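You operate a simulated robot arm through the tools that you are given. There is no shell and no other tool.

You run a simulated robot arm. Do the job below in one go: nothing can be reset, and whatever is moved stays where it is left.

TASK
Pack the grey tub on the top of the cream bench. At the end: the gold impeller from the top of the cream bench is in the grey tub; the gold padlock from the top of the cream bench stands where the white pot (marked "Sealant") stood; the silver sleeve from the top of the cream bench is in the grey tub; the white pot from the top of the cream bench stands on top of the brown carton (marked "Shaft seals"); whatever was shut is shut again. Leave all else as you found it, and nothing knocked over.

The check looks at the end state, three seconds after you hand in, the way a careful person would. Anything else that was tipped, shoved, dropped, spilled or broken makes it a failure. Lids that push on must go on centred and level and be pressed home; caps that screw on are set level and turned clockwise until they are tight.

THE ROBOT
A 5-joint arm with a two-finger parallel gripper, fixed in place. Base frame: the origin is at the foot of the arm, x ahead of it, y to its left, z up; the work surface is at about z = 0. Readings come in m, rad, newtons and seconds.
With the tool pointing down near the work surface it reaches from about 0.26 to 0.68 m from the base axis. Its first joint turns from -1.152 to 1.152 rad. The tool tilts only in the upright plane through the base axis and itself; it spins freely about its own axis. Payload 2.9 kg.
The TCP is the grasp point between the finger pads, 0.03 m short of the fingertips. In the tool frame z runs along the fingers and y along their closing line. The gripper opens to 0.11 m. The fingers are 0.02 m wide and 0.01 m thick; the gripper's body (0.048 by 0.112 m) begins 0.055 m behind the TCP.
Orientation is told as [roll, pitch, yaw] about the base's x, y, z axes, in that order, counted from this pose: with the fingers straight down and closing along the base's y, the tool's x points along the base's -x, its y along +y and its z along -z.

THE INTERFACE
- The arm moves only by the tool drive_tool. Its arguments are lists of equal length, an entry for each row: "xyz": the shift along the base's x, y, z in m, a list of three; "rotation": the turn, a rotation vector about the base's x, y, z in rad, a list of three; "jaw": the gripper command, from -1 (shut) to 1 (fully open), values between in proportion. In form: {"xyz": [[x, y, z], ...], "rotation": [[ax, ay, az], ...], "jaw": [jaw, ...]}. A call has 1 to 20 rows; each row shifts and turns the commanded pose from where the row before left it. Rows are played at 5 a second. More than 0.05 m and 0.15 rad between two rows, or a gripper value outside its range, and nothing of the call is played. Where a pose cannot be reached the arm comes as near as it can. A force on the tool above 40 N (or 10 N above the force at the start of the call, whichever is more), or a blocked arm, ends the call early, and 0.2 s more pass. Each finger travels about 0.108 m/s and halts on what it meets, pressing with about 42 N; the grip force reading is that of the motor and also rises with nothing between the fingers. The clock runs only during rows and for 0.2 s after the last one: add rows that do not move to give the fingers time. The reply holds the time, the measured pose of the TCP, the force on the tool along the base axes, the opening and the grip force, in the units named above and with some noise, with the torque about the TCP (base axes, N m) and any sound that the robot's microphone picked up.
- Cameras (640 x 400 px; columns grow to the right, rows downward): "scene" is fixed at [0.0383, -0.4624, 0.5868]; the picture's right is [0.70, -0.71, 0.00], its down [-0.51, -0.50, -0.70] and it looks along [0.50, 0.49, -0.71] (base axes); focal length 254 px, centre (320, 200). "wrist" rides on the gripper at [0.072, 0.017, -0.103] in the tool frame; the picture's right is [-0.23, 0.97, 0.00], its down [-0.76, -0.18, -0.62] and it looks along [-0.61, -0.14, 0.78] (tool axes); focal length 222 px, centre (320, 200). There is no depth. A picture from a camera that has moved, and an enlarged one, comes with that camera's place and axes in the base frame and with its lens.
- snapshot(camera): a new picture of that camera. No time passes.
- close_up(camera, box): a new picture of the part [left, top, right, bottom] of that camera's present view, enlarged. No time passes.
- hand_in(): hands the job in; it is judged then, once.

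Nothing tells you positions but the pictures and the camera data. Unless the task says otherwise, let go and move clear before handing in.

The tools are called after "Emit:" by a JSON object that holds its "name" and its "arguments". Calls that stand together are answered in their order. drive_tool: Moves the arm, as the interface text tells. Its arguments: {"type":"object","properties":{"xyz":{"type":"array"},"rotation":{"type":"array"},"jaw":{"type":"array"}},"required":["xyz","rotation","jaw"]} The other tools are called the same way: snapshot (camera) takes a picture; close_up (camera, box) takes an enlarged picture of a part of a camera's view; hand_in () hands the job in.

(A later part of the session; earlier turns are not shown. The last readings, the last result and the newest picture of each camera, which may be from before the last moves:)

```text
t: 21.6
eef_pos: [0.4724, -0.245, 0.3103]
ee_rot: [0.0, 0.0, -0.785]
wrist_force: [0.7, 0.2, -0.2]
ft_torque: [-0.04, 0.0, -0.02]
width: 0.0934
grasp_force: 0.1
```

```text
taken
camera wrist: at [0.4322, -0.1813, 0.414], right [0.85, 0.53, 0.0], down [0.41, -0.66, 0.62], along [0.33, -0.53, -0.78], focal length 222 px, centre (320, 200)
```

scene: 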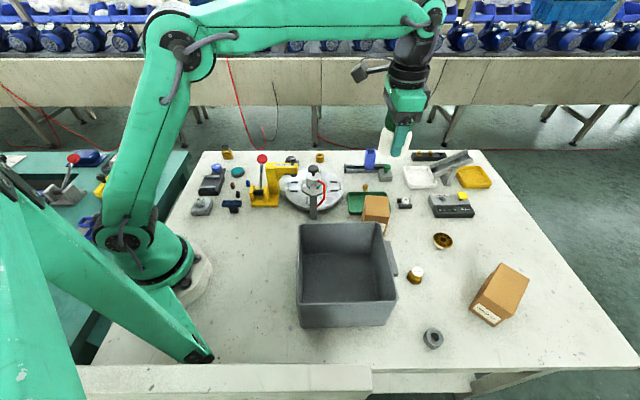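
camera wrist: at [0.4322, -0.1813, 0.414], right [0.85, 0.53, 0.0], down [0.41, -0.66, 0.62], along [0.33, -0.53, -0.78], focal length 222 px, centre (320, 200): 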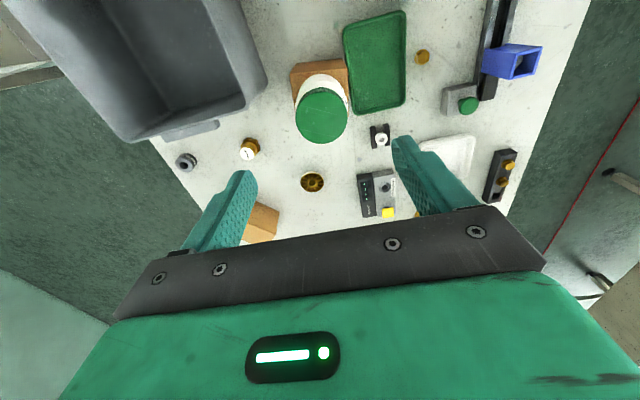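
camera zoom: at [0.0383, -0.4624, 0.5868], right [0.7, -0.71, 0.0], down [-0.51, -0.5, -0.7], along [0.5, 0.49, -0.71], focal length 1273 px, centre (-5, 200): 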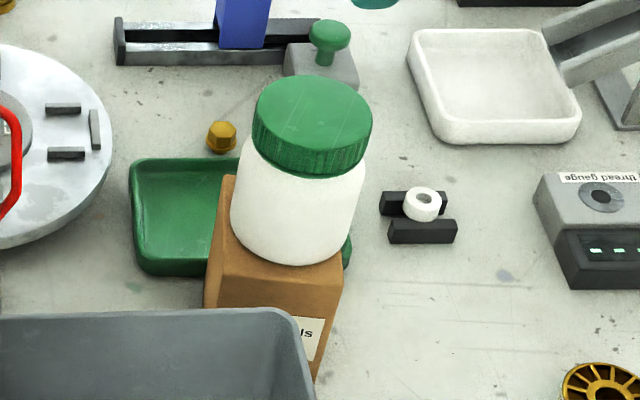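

The pot stands well centred on the Shaft seals carton. Next the impeller and sleeve: I zoom in on them from here.

Emit:
{"name": "close_up", "arguments": {"camera": "wrist", "box": [270, 140, 360, 210]}}

Emit:
{"name": "close_up", "arguments": {"camera": "wrist", "box": [150, 120, 270, 200]}}

Emit:
{"name": "close_up", "arguments": {"camera": "scene", "box": [420, 220, 466, 260]}}

Emit:
{"name": "close_up", "arguments": {"camera": "scene", "box": [405, 315, 460, 360]}}

```text
5.71 times, centred on (315, 175) of wrist
camera zoom: at [0.4322, -0.1813, 0.414], right [0.85, 0.53, 0.0], down [0.41, -0.66, 0.62], along [0.33, -0.53, -0.78], focal length 1269 px, centre (349, 343)
```

zoom: 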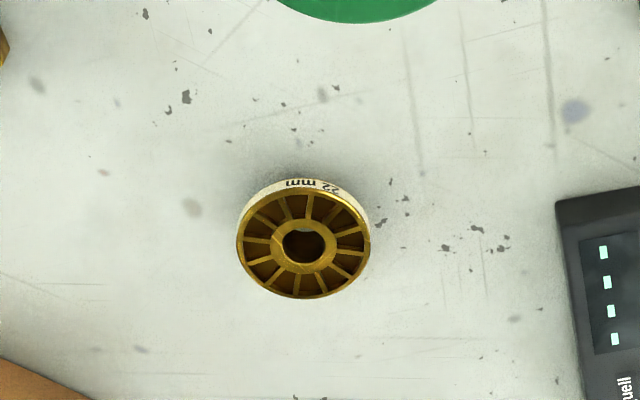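

```text
5.00 times, centred on (210, 160) of wrist
camera zoom: at [0.4322, -0.1813, 0.414], right [0.85, 0.53, 0.0], down [0.41, -0.66, 0.62], along [0.33, -0.53, -0.78], focal length 1111 px, centre (870, 400)
```

zoom: 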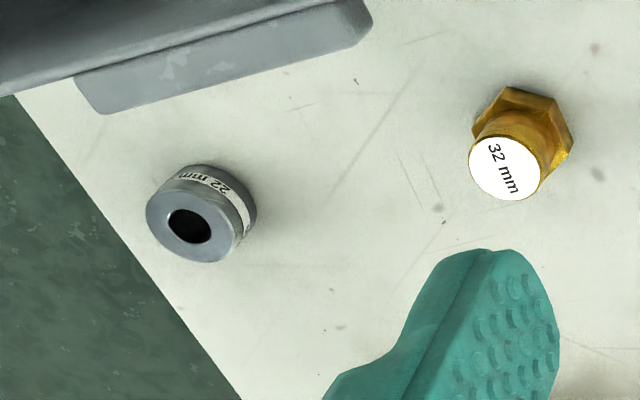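

```text
10.00 times, centred on (443, 240) of scene
camera zoom: at [0.0383, -0.4624, 0.5868], right [0.7, -0.71, 0.0], down [-0.51, -0.5, -0.7], along [0.5, 0.49, -0.71], focal length 2545 px, centre (-910, -200)
```

zoom: 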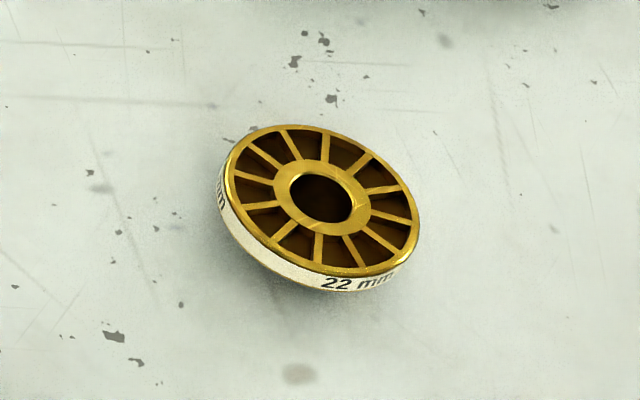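

```text
8.89 times, centred on (432, 338) of scene
camera zoom: at [0.0383, -0.4624, 0.5868], right [0.7, -0.71, 0.0], down [-0.51, -0.5, -0.7], along [0.5, 0.49, -0.71], focal length 2262 px, centre (-680, -1022)
```

zoom: 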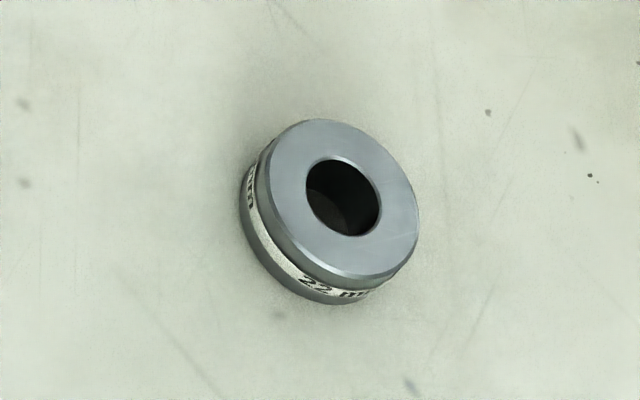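

The impeller lies flat at about [0.563, -0.423] (0.05 across, ~9 mm thick), 0.70 m from the base, so I need to tilt the tool outward by ~0.3 rad to reach it. I move radially short of it, align the jaws tangentially and tilt, then look.

Emit:
{"name": "drive_tool", "arguments": {"xyz": [[0.0078, -0.0425, 0], [0.0078, -0.0425, 0], [0.0078, -0.0425, 0], [0, 0, 0], [0, 0, 0], [0, 0, 0]], "rotation": [[0, 0, 0.047], [0, 0, 0.047], [0, 0, 0.047], [-0.0901, -0.1199, 0], [-0.0901, -0.1199, 0], [0, 0, 0]], "jaw": [0.7, 0.7, 0.7, 0.7, 0.5, 0.4545]}}

Emit:
{"name": "snapshot", "arguments": {"camera": "wrist"}}

Emit:
{"name": "snapshot", "arguments": {"camera": "scene"}}

```text
t: 23.0
eef_pos: [0.4919, -0.3689, 0.3075]
ee_rot: [0.001, -0.303, -0.645]
wrist_force: [-0.1, -0.5, -0.5]
ft_torque: [0.0, -0.03, -0.04]
width: 0.0801
grasp_force: 0.1
out of reach, approached as far as the arm can: row 3
```

```text
taken
camera wrist: at [0.4222, -0.2953, 0.3854], right [0.76, 0.65, 0.07], down [0.33, -0.47, 0.82], along [0.56, -0.6, -0.57], focal length 222 px, centre (320, 200)
```

wrist: 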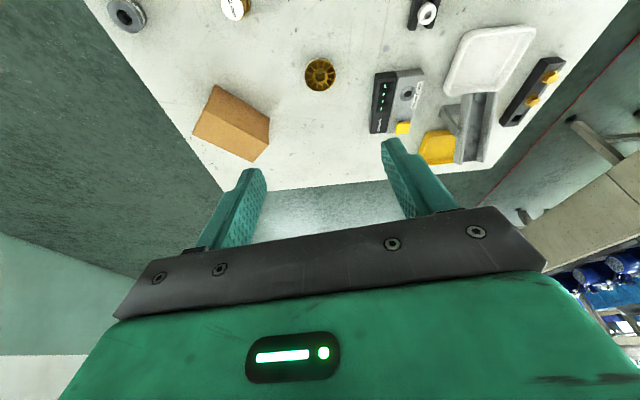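

```text
taken
```

scene: 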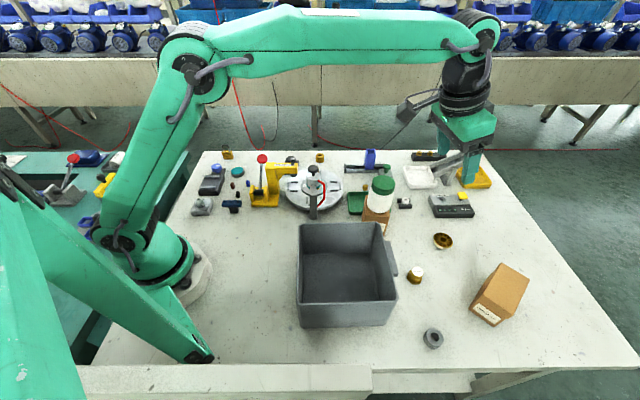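

Emit:
{"name": "drive_tool", "arguments": {"xyz": [[0.01426, -0.01084, -0.0375], [0.01426, -0.01084, -0.0375], [0.01426, -0.01084, -0.0375], [0.01426, -0.01084, -0.0375], [0.01426, -0.01084, -0.0375], [0, 0, 0], [0, 0, 0]], "rotation": [[0, 0, 0], [0, 0, 0], [0, 0, 0], [0, 0, 0], [0, 0, 0], [0, 0, 0], [0, 0, 0]], "jaw": [0.4545, 0.4545, 0.4545, 0.4545, 0.4545, 0.4545, 0.4545]}}

Emit:
{"name": "snapshot", "arguments": {"camera": "wrist"}}

Emit:
{"name": "close_up", "arguments": {"camera": "wrist", "box": [240, 60, 400, 200]}}

Emit:
{"name": "close_up", "arguments": {"camera": "scene", "box": [400, 150, 560, 290]}}

```text
t: 24.6
eef_pos: [0.562, -0.4257, 0.122]
ee_rot: [-0.001, -0.301, -0.644]
wrist_force: [0.4, -0.5, -0.2]
ft_torque: [-0.02, 0.0, -0.02]
width: 0.08
grasp_force: 0.0
```

```text
taken
camera wrist: at [0.4932, -0.3514, 0.199], right [0.76, 0.65, 0.07], down [0.33, -0.47, 0.82], along [0.56, -0.6, -0.57], focal length 222 px, centre (320, 200)
```

wrist: 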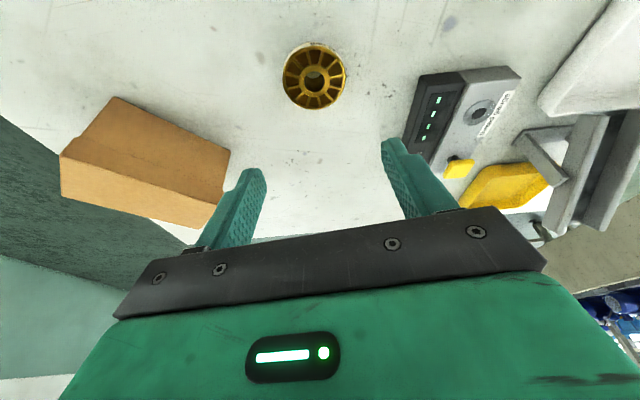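

```text
2.86 times, centred on (320, 130) of wrist
camera zoom: at [0.4932, -0.3514, 0.199], right [0.76, 0.65, 0.07], down [0.33, -0.47, 0.82], along [0.56, -0.6, -0.57], focal length 635 px, centre (320, 400)
```

zoom: 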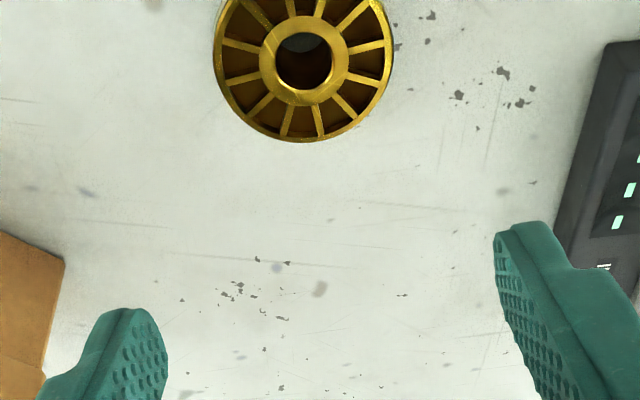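

```text
2.86 times, centred on (480, 220) of scene
camera zoom: at [0.0383, -0.4624, 0.5868], right [0.7, -0.71, 0.0], down [-0.51, -0.5, -0.7], along [0.5, 0.49, -0.71], focal length 727 px, centre (-137, 143)
```

zoom: 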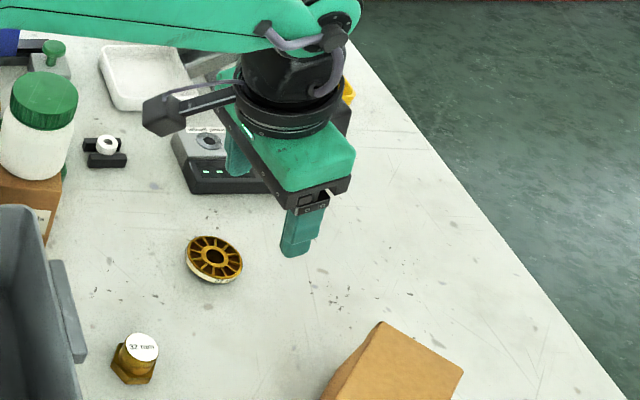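

The impeller centre refines to [0.564, -0.421]. Because of the tilt, the fingertips sit ~9 mm outboard of the TCP, so I aim the TCP at [0.557, -0.416] and descend partway first.

Emit:
{"name": "drive_tool", "arguments": {"xyz": [[-0.0048, 0.0098, -0.02], [0, 0, -0.03], [0, 0, 0], [0, 0, 0]], "rotation": [[0, 0, 0.003], [0, 0, 0], [0, 0, 0], [0, 0, 0]], "jaw": [0.4545, 0.4545, 0.4545, 0.4545]}}

Emit:
{"name": "snapshot", "arguments": {"camera": "wrist"}}

Emit:
{"name": "close_up", "arguments": {"camera": "scene", "box": [400, 180, 500, 270]}}

```text
t: 25.6
eef_pos: [0.5593, -0.4132, 0.0696]
ee_rot: [0.002, -0.3, -0.643]
wrist_force: [-0.1, 0.3, -0.2]
ft_torque: [-0.05, 0.01, 0.0]
width: 0.08
grasp_force: 0.1
```

```text
taken
camera wrist: at [0.4893, -0.3402, 0.148], right [0.76, 0.65, 0.07], down [0.33, -0.47, 0.82], along [0.57, -0.6, -0.57], focal length 222 px, centre (320, 200)
```

wrist: 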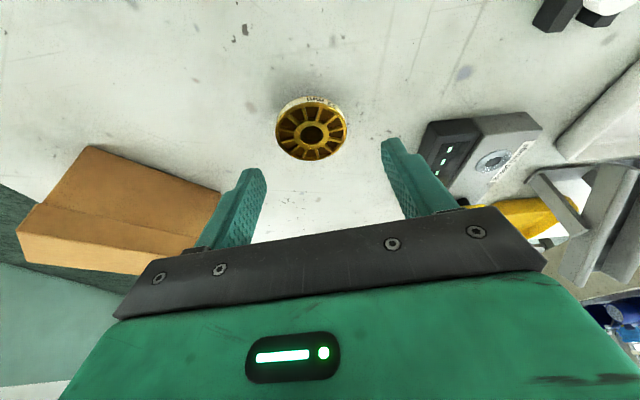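

```text
4.44 times, centred on (450, 225) of scene
camera zoom: at [0.0383, -0.4624, 0.5868], right [0.7, -0.71, 0.0], down [-0.51, -0.5, -0.7], along [0.5, 0.49, -0.71], focal length 1131 px, centre (-258, 89)
```

zoom: 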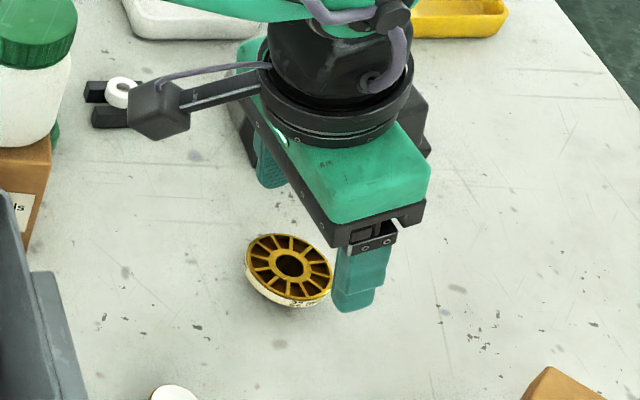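

Emit:
{"name": "close_up", "arguments": {"camera": "wrist", "box": [260, 80, 370, 180]}}

```text
4.00 times, centred on (315, 130) of wrist
camera zoom: at [0.4893, -0.3402, 0.148], right [0.76, 0.65, 0.07], down [0.33, -0.47, 0.82], along [0.57, -0.6, -0.57], focal length 888 px, centre (340, 480)
```

zoom: 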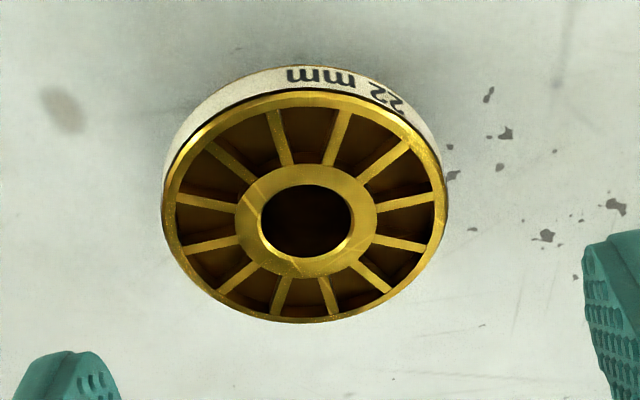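

Emit:
{"name": "drive_tool", "arguments": {"xyz": [[-0.0005, -0.0049, -0.01], [0, 0, -0.012], [0, 0, 0], [0, 0, 0]], "rotation": [[0, 0, 0], [0, 0, 0], [0, 0, 0], [0, 0, 0]], "jaw": [0.4545, 0.4545, 0.4545, 0.4545]}}

Emit:
{"name": "snapshot", "arguments": {"camera": "wrist"}}

Emit:
{"name": "close_up", "arguments": {"camera": "scene", "box": [410, 190, 490, 265]}}

```text
t: 26.6
eef_pos: [0.5586, -0.4196, 0.0491]
ee_rot: [-0.001, -0.3, -0.642]
wrist_force: [0.3, 0.9, 1.2]
ft_torque: [0.01, -0.03, -0.02]
width: 0.08
grasp_force: 0.0
```

```text
taken
camera wrist: at [0.4889, -0.3452, 0.1257], right [0.76, 0.65, 0.07], down [0.33, -0.47, 0.82], along [0.56, -0.6, -0.57], focal length 222 px, centre (320, 200)
```

wrist: 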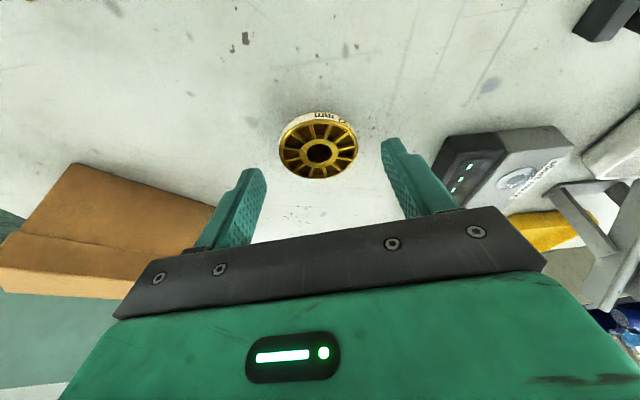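

```text
5.33 times, centred on (450, 228) of scene
camera zoom: at [0.0383, -0.4624, 0.5868], right [0.7, -0.71, 0.0], down [-0.51, -0.5, -0.7], along [0.5, 0.49, -0.71], focal length 1357 px, centre (-373, 53)
```

zoom: 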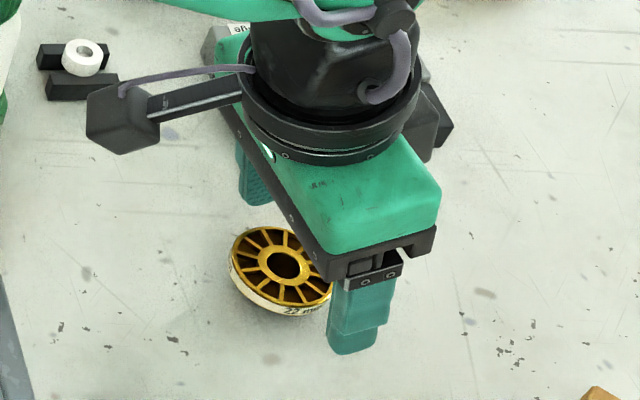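

The impeller is centred between the fingers in the view. I lower the last 13 mm carefully.

Emit:
{"name": "drive_tool", "arguments": {"xyz": [[0, 0, -0.006], [0, 0, -0.004], [0, 0, -0.0025], [0, 0, 0]], "rotation": [[0, 0, 0], [0, 0, 0], [0, 0, 0], [0, 0, 0]], "jaw": [0.4545, 0.4545, 0.4545, 0.4545]}}

Emit:
{"name": "snapshot", "arguments": {"camera": "wrist"}}

Emit:
{"name": "close_up", "arguments": {"camera": "scene", "box": [410, 190, 490, 265]}}

```text
t: 27.6
eef_pos: [0.5595, -0.4175, 0.0347]
ee_rot: [0.001, -0.3, -0.642]
wrist_force: [0.2, -0.6, 0.1]
ft_torque: [-0.01, 0.0, -0.01]
width: 0.08
grasp_force: 0.0
```

```text
taken
camera wrist: at [0.4892, -0.3447, 0.1126], right [0.76, 0.65, 0.07], down [0.33, -0.47, 0.82], along [0.56, -0.6, -0.57], focal length 222 px, centre (320, 200)
```

wrist: 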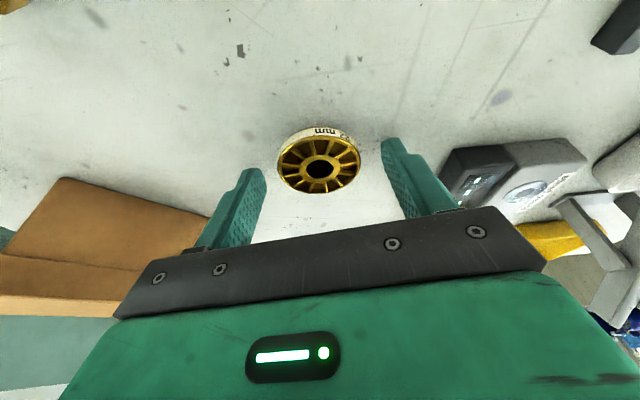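

```text
5.33 times, centred on (450, 228) of scene
camera zoom: at [0.0383, -0.4624, 0.5868], right [0.7, -0.71, 0.0], down [-0.51, -0.5, -0.7], along [0.5, 0.49, -0.71], focal length 1357 px, centre (-373, 53)
```

zoom: 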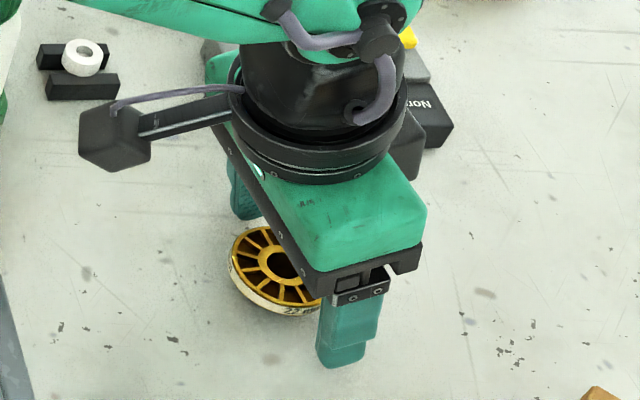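

Emit:
{"name": "drive_tool", "arguments": {"xyz": [[0, 0, 0], [0, 0, 0], [0, 0, 0], [0, 0, 0], [0, 0, 0], [0, 0, 0]], "rotation": [[0, 0, 0], [0, 0, 0], [0, 0, 0], [0, 0, 0], [0, 0, 0], [0, 0, 0]], "jaw": [0.3, 0.1, -0.1, -1, -1, -1]}}

Emit:
{"name": "snapshot", "arguments": {"camera": "wrist"}}

Emit:
{"name": "close_up", "arguments": {"camera": "scene", "box": [410, 190, 490, 265]}}

```text
t: 29.0
eef_pos: [0.5596, -0.4174, 0.0347]
ee_rot: [0.0, -0.301, -0.64]
wrist_force: [0.4, 0.0, 1.8]
ft_torque: [0.01, 0.02, -0.02]
width: 0.0493
grasp_force: 42.1
```

```text
taken
camera wrist: at [0.4892, -0.3448, 0.1128], right [0.76, 0.65, 0.07], down [0.33, -0.47, 0.82], along [0.56, -0.6, -0.57], focal length 222 px, centre (320, 200)
```

wrist: 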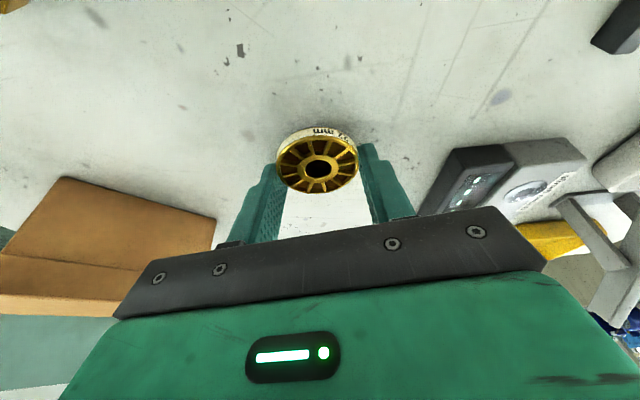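

```text
5.33 times, centred on (450, 228) of scene
camera zoom: at [0.0383, -0.4624, 0.5868], right [0.7, -0.71, 0.0], down [-0.51, -0.5, -0.7], along [0.5, 0.49, -0.71], focal length 1357 px, centre (-373, 53)
```

zoom: 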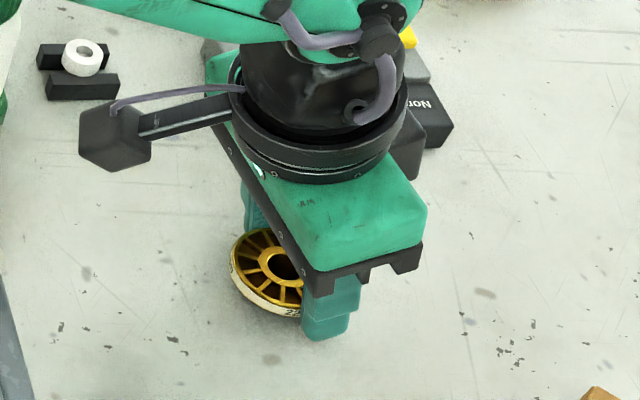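

Impeller is gripped (0.049 wide). I lift it slowly, check, then retract inward and up.

Emit:
{"name": "drive_tool", "arguments": {"xyz": [[0, 0, 0.01], [0, 0, 0.02], [0, 0, 0.03], [0, 0, 0]], "rotation": [[0, 0, 0], [0, 0, 0], [0, 0, 0], [0, 0, 0]], "jaw": [-1, -1, -1, -1]}}

Emit:
{"name": "snapshot", "arguments": {"camera": "wrist"}}

Emit:
{"name": "close_up", "arguments": {"camera": "scene", "box": [400, 150, 500, 265]}}

```text
t: 30.0
eef_pos: [0.5591, -0.4195, 0.0953]
ee_rot: [-0.001, -0.297, -0.642]
wrist_force: [0.6, 0.7, -3.3]
ft_torque: [0.01, -0.02, 0.0]
width: 0.049
grasp_force: 41.8
```

```text
taken
camera wrist: at [0.4899, -0.3457, 0.1734], right [0.76, 0.65, 0.07], down [0.33, -0.47, 0.82], along [0.56, -0.6, -0.57], focal length 222 px, centre (320, 200)
```

wrist: 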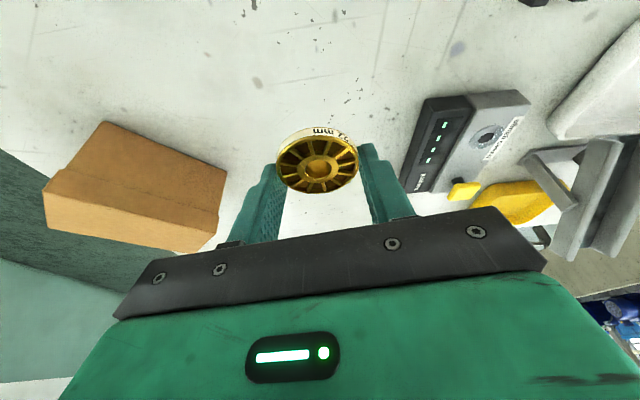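

```text
3.48 times, centred on (450, 208) of scene
camera zoom: at [0.0383, -0.4624, 0.5868], right [0.7, -0.71, 0.0], down [-0.51, -0.5, -0.7], along [0.5, 0.49, -0.71], focal length 885 px, centre (-132, 174)
```

zoom: 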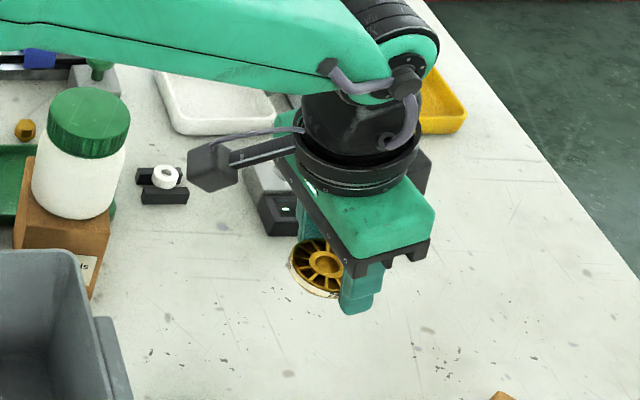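

The impeller is lifted cleanly. I retract inward and up, bring the tool upright, and then move toward the tub at a safe height.

Emit:
{"name": "drive_tool", "arguments": {"xyz": [[-0.016, 0.012, 0.03], [-0.024, 0.018, 0.035], [-0.024, 0.018, 0.035], [-0.024, 0.018, 0.035], [-0.024, 0.018, 0.02], [0, 0, 0], [0, 0, 0], [0, 0, 0]], "rotation": [[0, 0, 0], [0, 0, 0], [0, 0, 0], [0, 0, 0], [0, 0, 0], [0.0897, 0.1199, 0], [0.0897, 0.1199, 0], [0, 0, 0]], "jaw": [-1, -1, -1, -1, -1, -1, -1, -1]}}

Emit:
{"name": "snapshot", "arguments": {"camera": "scene"}}

Emit:
{"name": "snapshot", "arguments": {"camera": "wrist"}}

```text
t: 31.8
eef_pos: [0.4461, -0.3354, 0.2513]
ee_rot: [0.0, 0.0, -0.643]
wrist_force: [-0.5, 0.0, -2.7]
ft_torque: [-0.03, -0.01, -0.01]
width: 0.0491
grasp_force: 42.3
```

```text
taken
```

scene: 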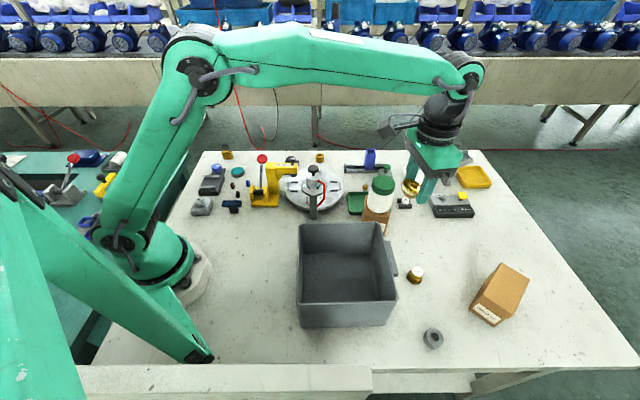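

```text
taken
camera wrist: at [0.398, -0.2778, 0.3543], right [0.76, 0.64, 0.0], down [0.5, -0.6, 0.62], along [0.4, -0.48, -0.78], focal length 222 px, centre (320, 200)
```

wrist: 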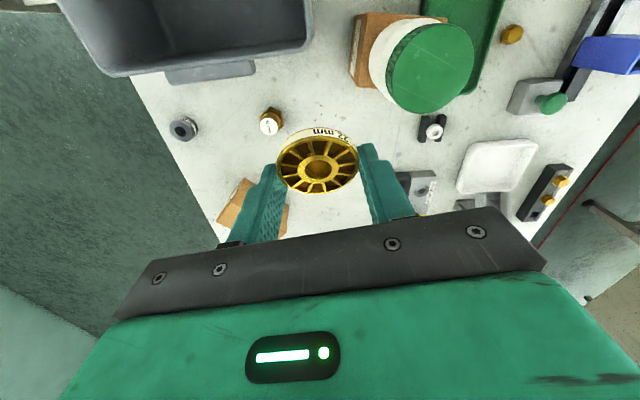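

Emit:
{"name": "drive_tool", "arguments": {"xyz": [[-0.0354, 0.004, 0], [-0.0354, 0.004, 0], [-0.0354, 0.004, 0], [-0.0354, 0.004, 0], [0, 0, 0], [0, 0, 0]], "rotation": [[0, 0, -0.0355], [0, 0, -0.0355], [0, 0, -0.0355], [0, 0, -0.0355], [0, 0, 0], [0, 0, 0]], "jaw": [-1, -1, -1, -1, -1, -1]}}

Emit:
{"name": "snapshot", "arguments": {"camera": "wrist"}}

Emit:
{"name": "snapshot", "arguments": {"camera": "scene"}}

```text
t: 33.2
eef_pos: [0.3033, -0.319, 0.2501]
ee_rot: [0.0, 0.001, -0.783]
wrist_force: [0.0, -0.1, -2.3]
ft_torque: [-0.04, -0.01, -0.02]
width: 0.049
grasp_force: 41.7
```

```text
taken
camera wrist: at [0.2644, -0.2547, 0.3536], right [0.85, 0.53, 0.0], down [0.41, -0.66, 0.62], along [0.33, -0.53, -0.78], focal length 222 px, centre (320, 200)
```

wrist: 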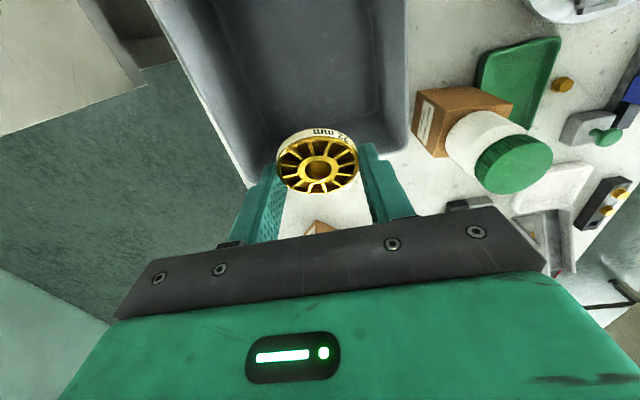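

```text
taken
```

scene: 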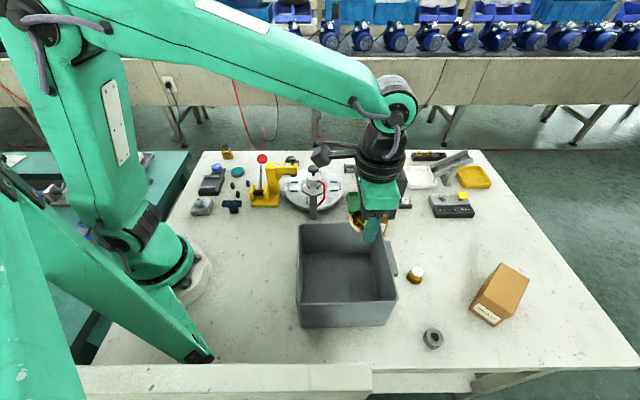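

Emit:
{"name": "close_up", "arguments": {"camera": "wrist", "box": [140, 0, 440, 200]}}

Emit:
{"name": "close_up", "arguments": {"camera": "scene", "box": [280, 130, 440, 340]}}

```text
2.00 times, centred on (290, 100) of wrist
camera zoom: at [0.2644, -0.2547, 0.3536], right [0.85, 0.53, 0.0], down [0.41, -0.66, 0.62], along [0.33, -0.53, -0.78], focal length 444 px, centre (380, 400)
```

zoom: 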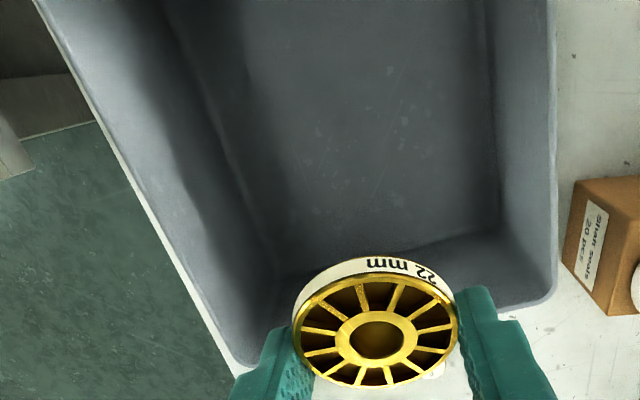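

```text
1.90 times, centred on (360, 235) of scene
camera zoom: at [0.0383, -0.4624, 0.5868], right [0.7, -0.71, 0.0], down [-0.51, -0.5, -0.7], along [0.5, 0.49, -0.71], focal length 485 px, centre (244, 133)
```

zoom: 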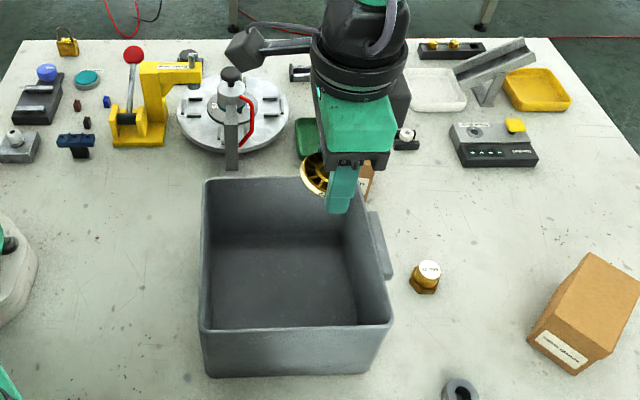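

The carton label reads "Shaft seals 20 pcs", so the pot is on the right one. The tub's rim is ~0.13 high with centre near [0.275, -0.299]; I shift slightly and lower the impeller inside, stopping short of the floor.

Emit:
{"name": "drive_tool", "arguments": {"xyz": [[-0.0106, 0.0023, 0], [0, 0, -0.03], [0, 0, -0.04], [0, 0, -0.04], [0, 0, 0]], "rotation": [[0, 0, 0], [0, 0, 0], [0, 0, 0], [0, 0, 0], [0, 0, 0]], "jaw": [-1, -1, -1, -1, -1]}}

Emit:
{"name": "snapshot", "arguments": {"camera": "wrist"}}

Emit:
{"name": "close_up", "arguments": {"camera": "scene", "box": [280, 130, 440, 340]}}

```text
t: 34.4
eef_pos: [0.2955, -0.3157, 0.1386]
ee_rot: [0.0, -0.002, -0.784]
wrist_force: [-0.5, -0.1, -1.6]
ft_torque: [-0.03, 0.02, -0.01]
width: 0.0489
grasp_force: 42.2
```

```text
taken
camera wrist: at [0.2548, -0.2517, 0.2428], right [0.85, 0.53, 0.0], down [0.41, -0.66, 0.62], along [0.33, -0.53, -0.78], focal length 222 px, centre (320, 200)
```

wrist: 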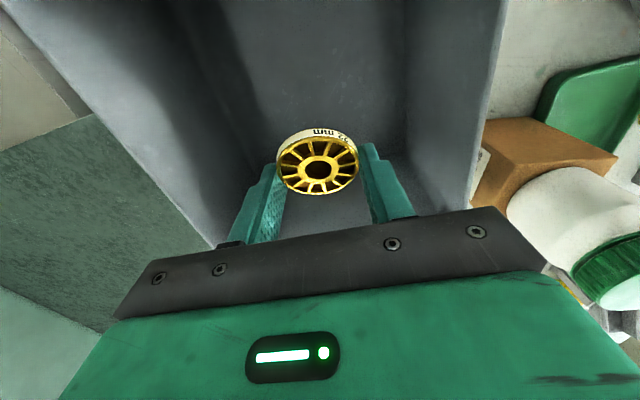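

```text
1.90 times, centred on (360, 235) of scene
camera zoom: at [0.0383, -0.4624, 0.5868], right [0.7, -0.71, 0.0], down [-0.51, -0.5, -0.7], along [0.5, 0.49, -0.71], focal length 485 px, centre (244, 133)
```

zoom: 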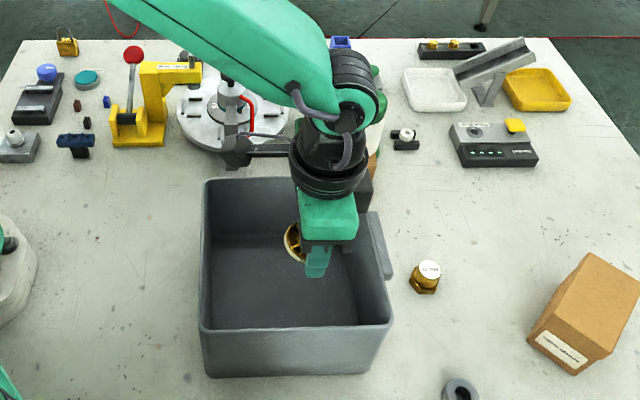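

Emit:
{"name": "close_up", "arguments": {"camera": "scene", "box": [330, 180, 410, 280]}}

```text
4.00 times, centred on (370, 230) of scene
camera zoom: at [0.0383, -0.4624, 0.5868], right [0.7, -0.71, 0.0], down [-0.51, -0.5, -0.7], along [0.5, 0.49, -0.71], focal length 1018 px, centre (120, 80)
```

zoom: 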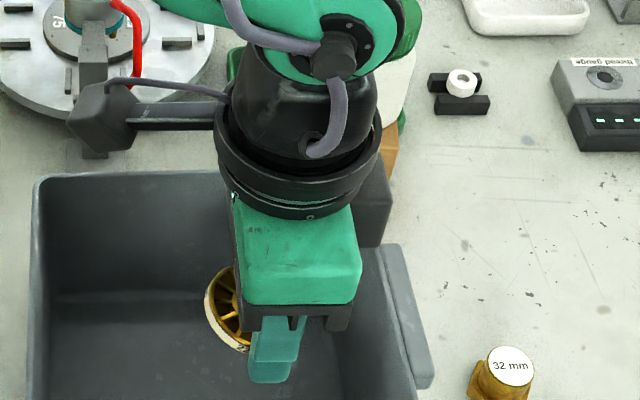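

A box on the gripper's rear side needs clearance to the tub wall, so I shift 1 cm toward the tub centre and lower to just above the floor.

Emit:
{"name": "drive_tool", "arguments": {"xyz": [[-0.007, 0.007, 0], [0, 0, -0.03], [0, 0, -0.03], [0, 0, -0.015], [0, 0, 0]], "rotation": [[0, 0, 0], [0, 0, 0], [0, 0, 0], [0, 0, 0], [0, 0, 0]], "jaw": [-1, -1, -1, -1, -1]}}

Emit:
{"name": "close_up", "arguments": {"camera": "scene", "box": [280, 170, 420, 340]}}

Emit:
{"name": "snapshot", "arguments": {"camera": "wrist"}}

```text
t: 35.6
eef_pos: [0.2864, -0.3107, 0.0671]
ee_rot: [0.001, 0.0, -0.783]
wrist_force: [0.5, -0.4, -2.7]
ft_torque: [0.0, -0.02, -0.01]
width: 0.0491
grasp_force: 42.2
```

```text
2.35 times, centred on (350, 255) of scene
camera zoom: at [0.0383, -0.4624, 0.5868], right [0.7, -0.71, 0.0], down [-0.51, -0.5, -0.7], along [0.5, 0.49, -0.71], focal length 599 px, centre (249, 71)
```

zoom: 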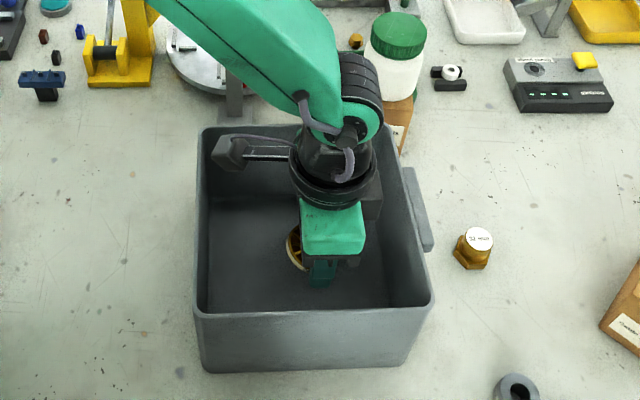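

```text
taken
camera wrist: at [0.2473, -0.2473, 0.1698], right [0.85, 0.53, 0.0], down [0.41, -0.66, 0.62], along [0.33, -0.53, -0.78], focal length 222 px, centre (320, 200)
```

wrist: 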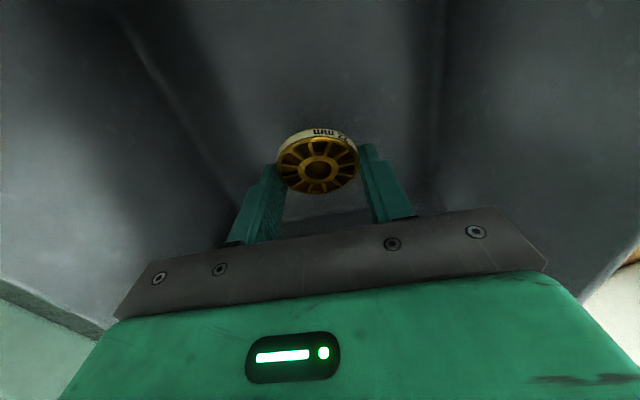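

Emit:
{"name": "drive_tool", "arguments": {"xyz": [[0, 0, -0.008], [0, 0, -0.005], [0, 0, 0]], "rotation": [[0, 0, 0], [0, 0, 0], [0, 0, 0]], "jaw": [-1, -1, -1]}}

Emit:
{"name": "drive_tool", "arguments": {"xyz": [[0, 0, -0.003], [0, 0, 0]], "rotation": [[0, 0, 0], [0, 0, 0]], "jaw": [-1, -1]}}

Emit:
{"name": "drive_tool", "arguments": {"xyz": [[0, 0, -0.002], [0, 0, 0]], "rotation": [[0, 0, 0], [0, 0, 0]], "jaw": [-1, -1]}}

```text
t: 36.4
eef_pos: [0.2861, -0.3107, 0.0544]
ee_rot: [0.001, -0.002, -0.784]
wrist_force: [-0.7, 0.4, -1.8]
ft_torque: [0.02, 0.0, -0.01]
width: 0.049
grasp_force: 42.0
```

```text
t: 37.0
eef_pos: [0.2862, -0.3102, 0.0508]
ee_rot: [0.001, 0.0, -0.784]
wrist_force: [0.4, 0.3, -2.7]
ft_torque: [0.02, -0.01, -0.03]
width: 0.049
grasp_force: 42.0
```

```text
t: 37.6
eef_pos: [0.2858, -0.3098, 0.0493]
ee_rot: [-0.001, 0.001, -0.783]
wrist_force: [-0.2, 0.3, -3.2]
ft_torque: [0.0, 0.0, 0.04]
width: 0.049
grasp_force: 42.3
```

Emit:
{"name": "drive_tool", "arguments": {"xyz": [[0, 0, -0.002], [0, 0, 0]], "rotation": [[0, 0, 0], [0, 0, 0]], "jaw": [-1, -1]}}

Emit:
{"name": "close_up", "arguments": {"camera": "scene", "box": [325, 210, 385, 270]}}

Emit:
{"name": "close_up", "arguments": {"camera": "wrist", "box": [240, 100, 400, 220]}}

```text
t: 38.2
eef_pos: [0.2875, -0.3093, 0.0456]
ee_rot: [0.001, -0.001, -0.782]
wrist_force: [0.1, 0.1, -3.3]
ft_torque: [-0.02, -0.01, -0.02]
width: 0.0489
grasp_force: 41.9
```

```text
6.67 times, centred on (355, 240) of scene
camera zoom: at [0.0383, -0.4624, 0.5868], right [0.7, -0.71, 0.0], down [-0.51, -0.5, -0.7], along [0.5, 0.49, -0.71], focal length 1697 px, centre (87, -67)
```

zoom: 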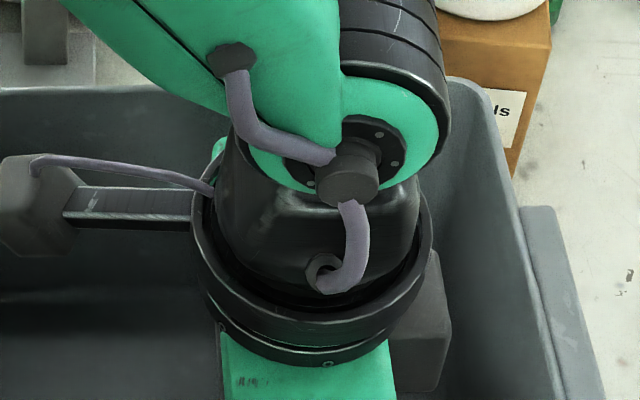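

```text
3.33 times, centred on (320, 160) of wrist
camera zoom: at [0.2465, -0.2464, 0.1497], right [0.85, 0.53, 0.0], down [0.41, -0.66, 0.62], along [0.33, -0.53, -0.78], focal length 740 px, centre (320, 333)
```

zoom: 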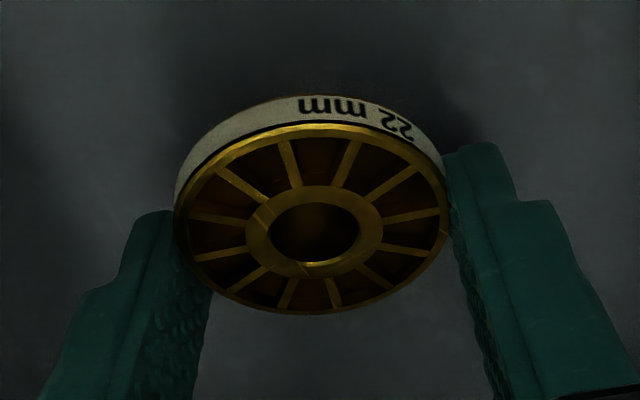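

Emit:
{"name": "drive_tool", "arguments": {"xyz": [[0, 0, -0.002], [0, 0, 0]], "rotation": [[0, 0, 0], [0, 0, 0]], "jaw": [-1, -1]}}

Emit:
{"name": "drive_tool", "arguments": {"xyz": [[0, 0, -0.0015], [0, 0, 0]], "rotation": [[0, 0, 0], [0, 0, 0]], "jaw": [-1, -1]}}

```text
t: 38.8
eef_pos: [0.2866, -0.3097, 0.0439]
ee_rot: [0.001, -0.002, -0.784]
wrist_force: [-0.3, -0.4, -2.4]
ft_torque: [-0.02, 0.02, 0.01]
width: 0.049
grasp_force: 42.3
```

```text
t: 39.4
eef_pos: [0.2863, -0.3103, 0.0424]
ee_rot: [-0.001, 0.0, -0.785]
wrist_force: [-0.3, -0.7, -2.6]
ft_torque: [0.0, 0.0, -0.01]
width: 0.049
grasp_force: 41.9
```

Emit:
{"name": "drive_tool", "arguments": {"xyz": [[0, 0, -0.0015], [0, 0, 0]], "rotation": [[0, 0, 0], [0, 0, 0]], "jaw": [-1, -1]}}

Emit:
{"name": "drive_tool", "arguments": {"xyz": [[0, 0, -0.0015], [0, 0, 0]], "rotation": [[0, 0, 0], [0, 0, 0]], "jaw": [-1, -1]}}

```text
t: 40.0
eef_pos: [0.2873, -0.3099, 0.0429]
ee_rot: [0.001, -0.003, -0.784]
wrist_force: [-1.3, 6.0, 17.3]
ft_torque: [0.18, 0.01, -0.02]
width: 0.0489
grasp_force: 41.6
```

```text
t: 40.6
eef_pos: [0.2866, -0.3102, 0.041]
ee_rot: [-0.001, -0.003, -0.785]
wrist_force: [-6.9, 5.3, 39.3]
ft_torque: [0.18, 0.18, -0.01]
width: 0.0489
grasp_force: 42.3
```

Contact with the tub floor. I back off 2 mm to take out the load and open the jaws.

Emit:
{"name": "drive_tool", "arguments": {"xyz": [[0, 0, 0.0025], [0, 0, 0], [0, 0, 0], [0, 0, 0], [0, 0, 0], [0, 0, 0]], "rotation": [[0, 0, 0], [0, 0, 0], [0, 0, 0], [0, 0, 0], [0, 0, 0], [0, 0, 0]], "jaw": [-1, -0.1, 0.05, 0.2, 0.3, 0.3]}}

Emit:
{"name": "close_up", "arguments": {"camera": "wrist", "box": [220, 80, 420, 220]}}

```text
t: 42.0
eef_pos: [0.286, -0.3111, 0.0436]
ee_rot: [-0.001, 0.0, -0.783]
wrist_force: [1.1, 0.5, 0.6]
ft_torque: [0.01, -0.02, 0.0]
width: 0.0715
grasp_force: 0.1
```

```text
2.86 times, centred on (320, 150) of wrist
camera zoom: at [0.2468, -0.2467, 0.1457], right [0.85, 0.53, 0.0], down [0.41, -0.66, 0.62], along [0.33, -0.53, -0.78], focal length 635 px, centre (320, 343)
```

zoom: 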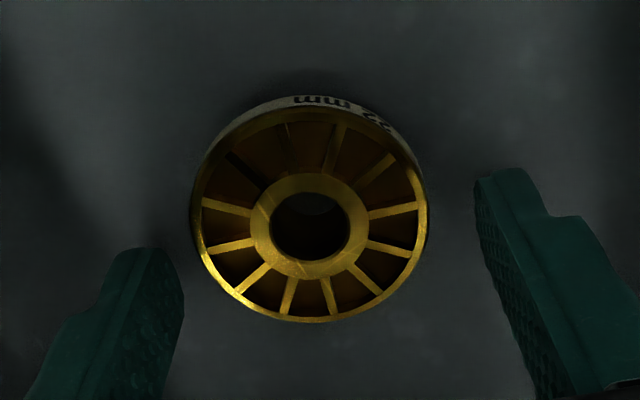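

The impeller lies flat in the tub. I rise clear, then spin the tool by ~180° on the way to the silver sleeve (so that, when placing it in the tub later, the camera boom and rear box stay inside the walls).

Emit:
{"name": "drive_tool", "arguments": {"xyz": [[0, 0, 0.02], [0, 0, 0.04], [0, 0, 0.05], [0, 0, 0.05], [0, 0, 0.047], [0, 0, 0]], "rotation": [[0, 0, 0], [0, 0, 0], [0, 0, 0], [0, 0, 0], [0, 0, 0], [0, 0, 0]], "jaw": [0.3, 0.3, 0.3, 0.3, 0.3, 0.3]}}

Emit:
{"name": "close_up", "arguments": {"camera": "scene", "box": [280, 190, 420, 340]}}

Emit:
{"name": "drive_tool", "arguments": {"xyz": [[0.0016, -0.01, 0], [0.0016, -0.01, 0], [0.0016, -0.01, 0], [0.0016, -0.01, 0], [0.0016, -0.01, 0], [0.0016, -0.01, 0], [0.0016, -0.01, 0], [0.0016, -0.01, 0], [0.0016, -0.01, 0], [0.0016, -0.01, 0], [0.0016, -0.01, 0], [0.0016, -0.01, 0], [0.0016, -0.01, 0], [0.0016, -0.01, 0], [0.0016, -0.01, 0], [0.0016, -0.01, 0], [0.0016, -0.01, 0], [0.0016, -0.01, 0], [0.0016, -0.01, 0], [0.0016, -0.01, 0]], "rotation": [[0, 0, 0.149], [0, 0, 0.149], [0, 0, 0.149], [0, 0, 0.149], [0, 0, 0.149], [0, 0, 0.149], [0, 0, 0.149], [0, 0, 0.149], [0, 0, 0.149], [0, 0, 0.149], [0, 0, 0.149], [0, 0, 0.149], [0, 0, 0.149], [0, 0, 0.149], [0, 0, 0.149], [0, 0, 0.149], [0, 0, 0.149], [0, 0, 0.149], [0, 0, 0.149], [0, 0, 0.149]], "jaw": [0.3, 0.3, 0.3, 0.3, 0.3, 0.3, 0.3, 0.3, 0.3, 0.3, 0.3, 0.3, 0.3, 0.3, 0.3, 0.3, 0.3, 0.3, 0.3, 0.3]}}

Emit:
{"name": "snapshot", "arguments": {"camera": "wrist"}}

Emit:
{"name": "snapshot", "arguments": {"camera": "scene"}}

```text
t: 43.4
eef_pos: [0.286, -0.3096, 0.2475]
ee_rot: [0.001, 0.0, -0.783]
wrist_force: [0.4, -0.6, -0.8]
ft_torque: [0.0, 0.02, -0.04]
width: 0.0713
grasp_force: 0.1
```

```text
2.67 times, centred on (350, 265) of scene
camera zoom: at [0.0383, -0.4624, 0.5868], right [0.7, -0.71, 0.0], down [-0.51, -0.5, -0.7], along [0.5, 0.49, -0.71], focal length 679 px, centre (240, 27)
```

zoom: 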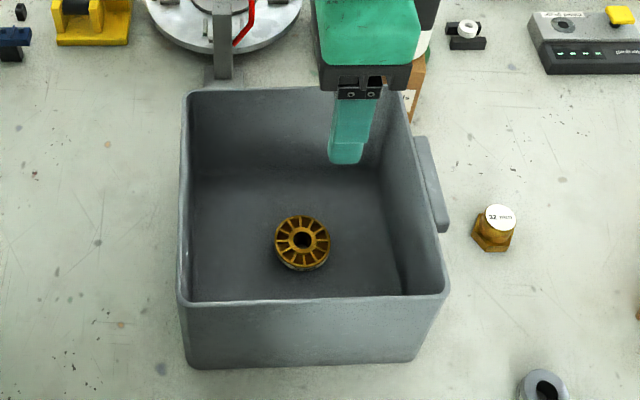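

```text
t: 47.6
eef_pos: [0.3321, -0.4909, 0.2493]
ee_rot: [-0.001, -0.001, 2.037]
wrist_force: [0.4, 0.4, 0.7]
ft_torque: [0.0, -0.02, 0.03]
width: 0.0716
grasp_force: 0.1
out of reach, approached as far as the arm can: row 19, 20
```

```text
taken
camera wrist: at [0.3493, -0.5624, 0.3526], right [-0.97, -0.23, 0.0], down [-0.18, 0.76, 0.62], along [-0.15, 0.61, -0.78], focal length 222 px, centre (320, 200)
```

wrist: 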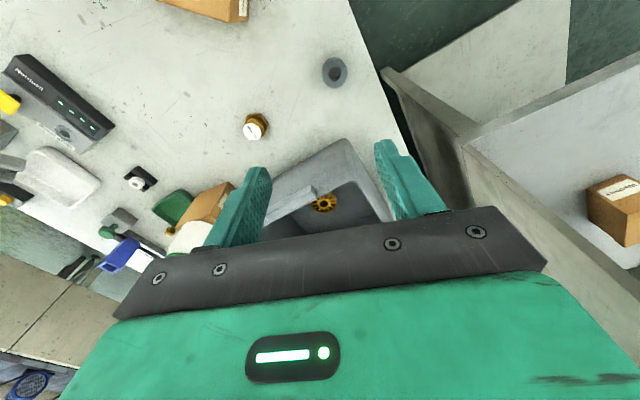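

```text
taken
```

scene: 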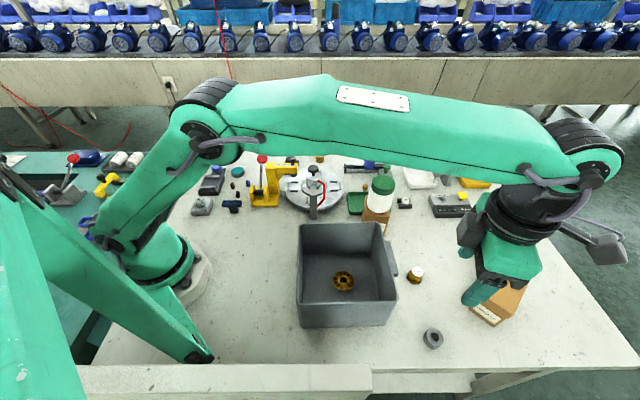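

The spin limit stops at about 2.04 rad here, which is acceptable. Sleeve appears near [0.319, -0.516]; I zoom in to refine.

Emit:
{"name": "close_up", "arguments": {"camera": "wrist", "box": [290, 30, 380, 110]}}

Emit:
{"name": "close_up", "arguments": {"camera": "wrist", "box": [230, 120, 420, 230]}}

```text
5.00 times, centred on (335, 70) of wrist
camera zoom: at [0.3493, -0.5624, 0.3526], right [-0.97, -0.23, 0.0], down [-0.18, 0.76, 0.62], along [-0.15, 0.61, -0.78], focal length 1111 px, centre (245, 850)
```

zoom: 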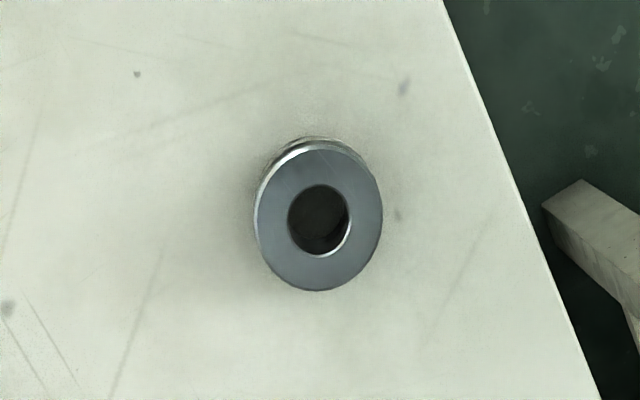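

```text
3.37 times, centred on (325, 175) of wrist
camera zoom: at [0.3493, -0.5624, 0.3526], right [-0.97, -0.23, 0.0], down [-0.18, 0.76, 0.62], along [-0.15, 0.61, -0.78], focal length 748 px, centre (303, 284)
```

zoom: 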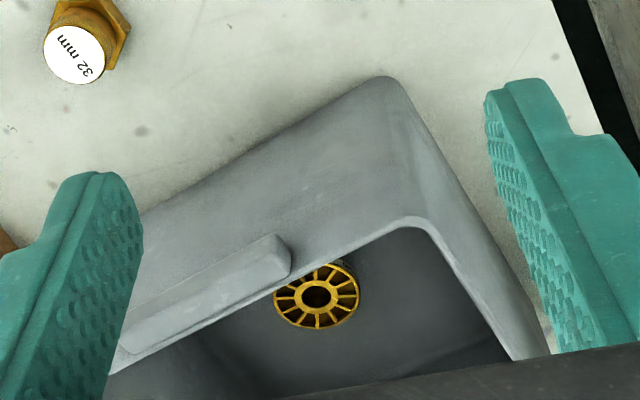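

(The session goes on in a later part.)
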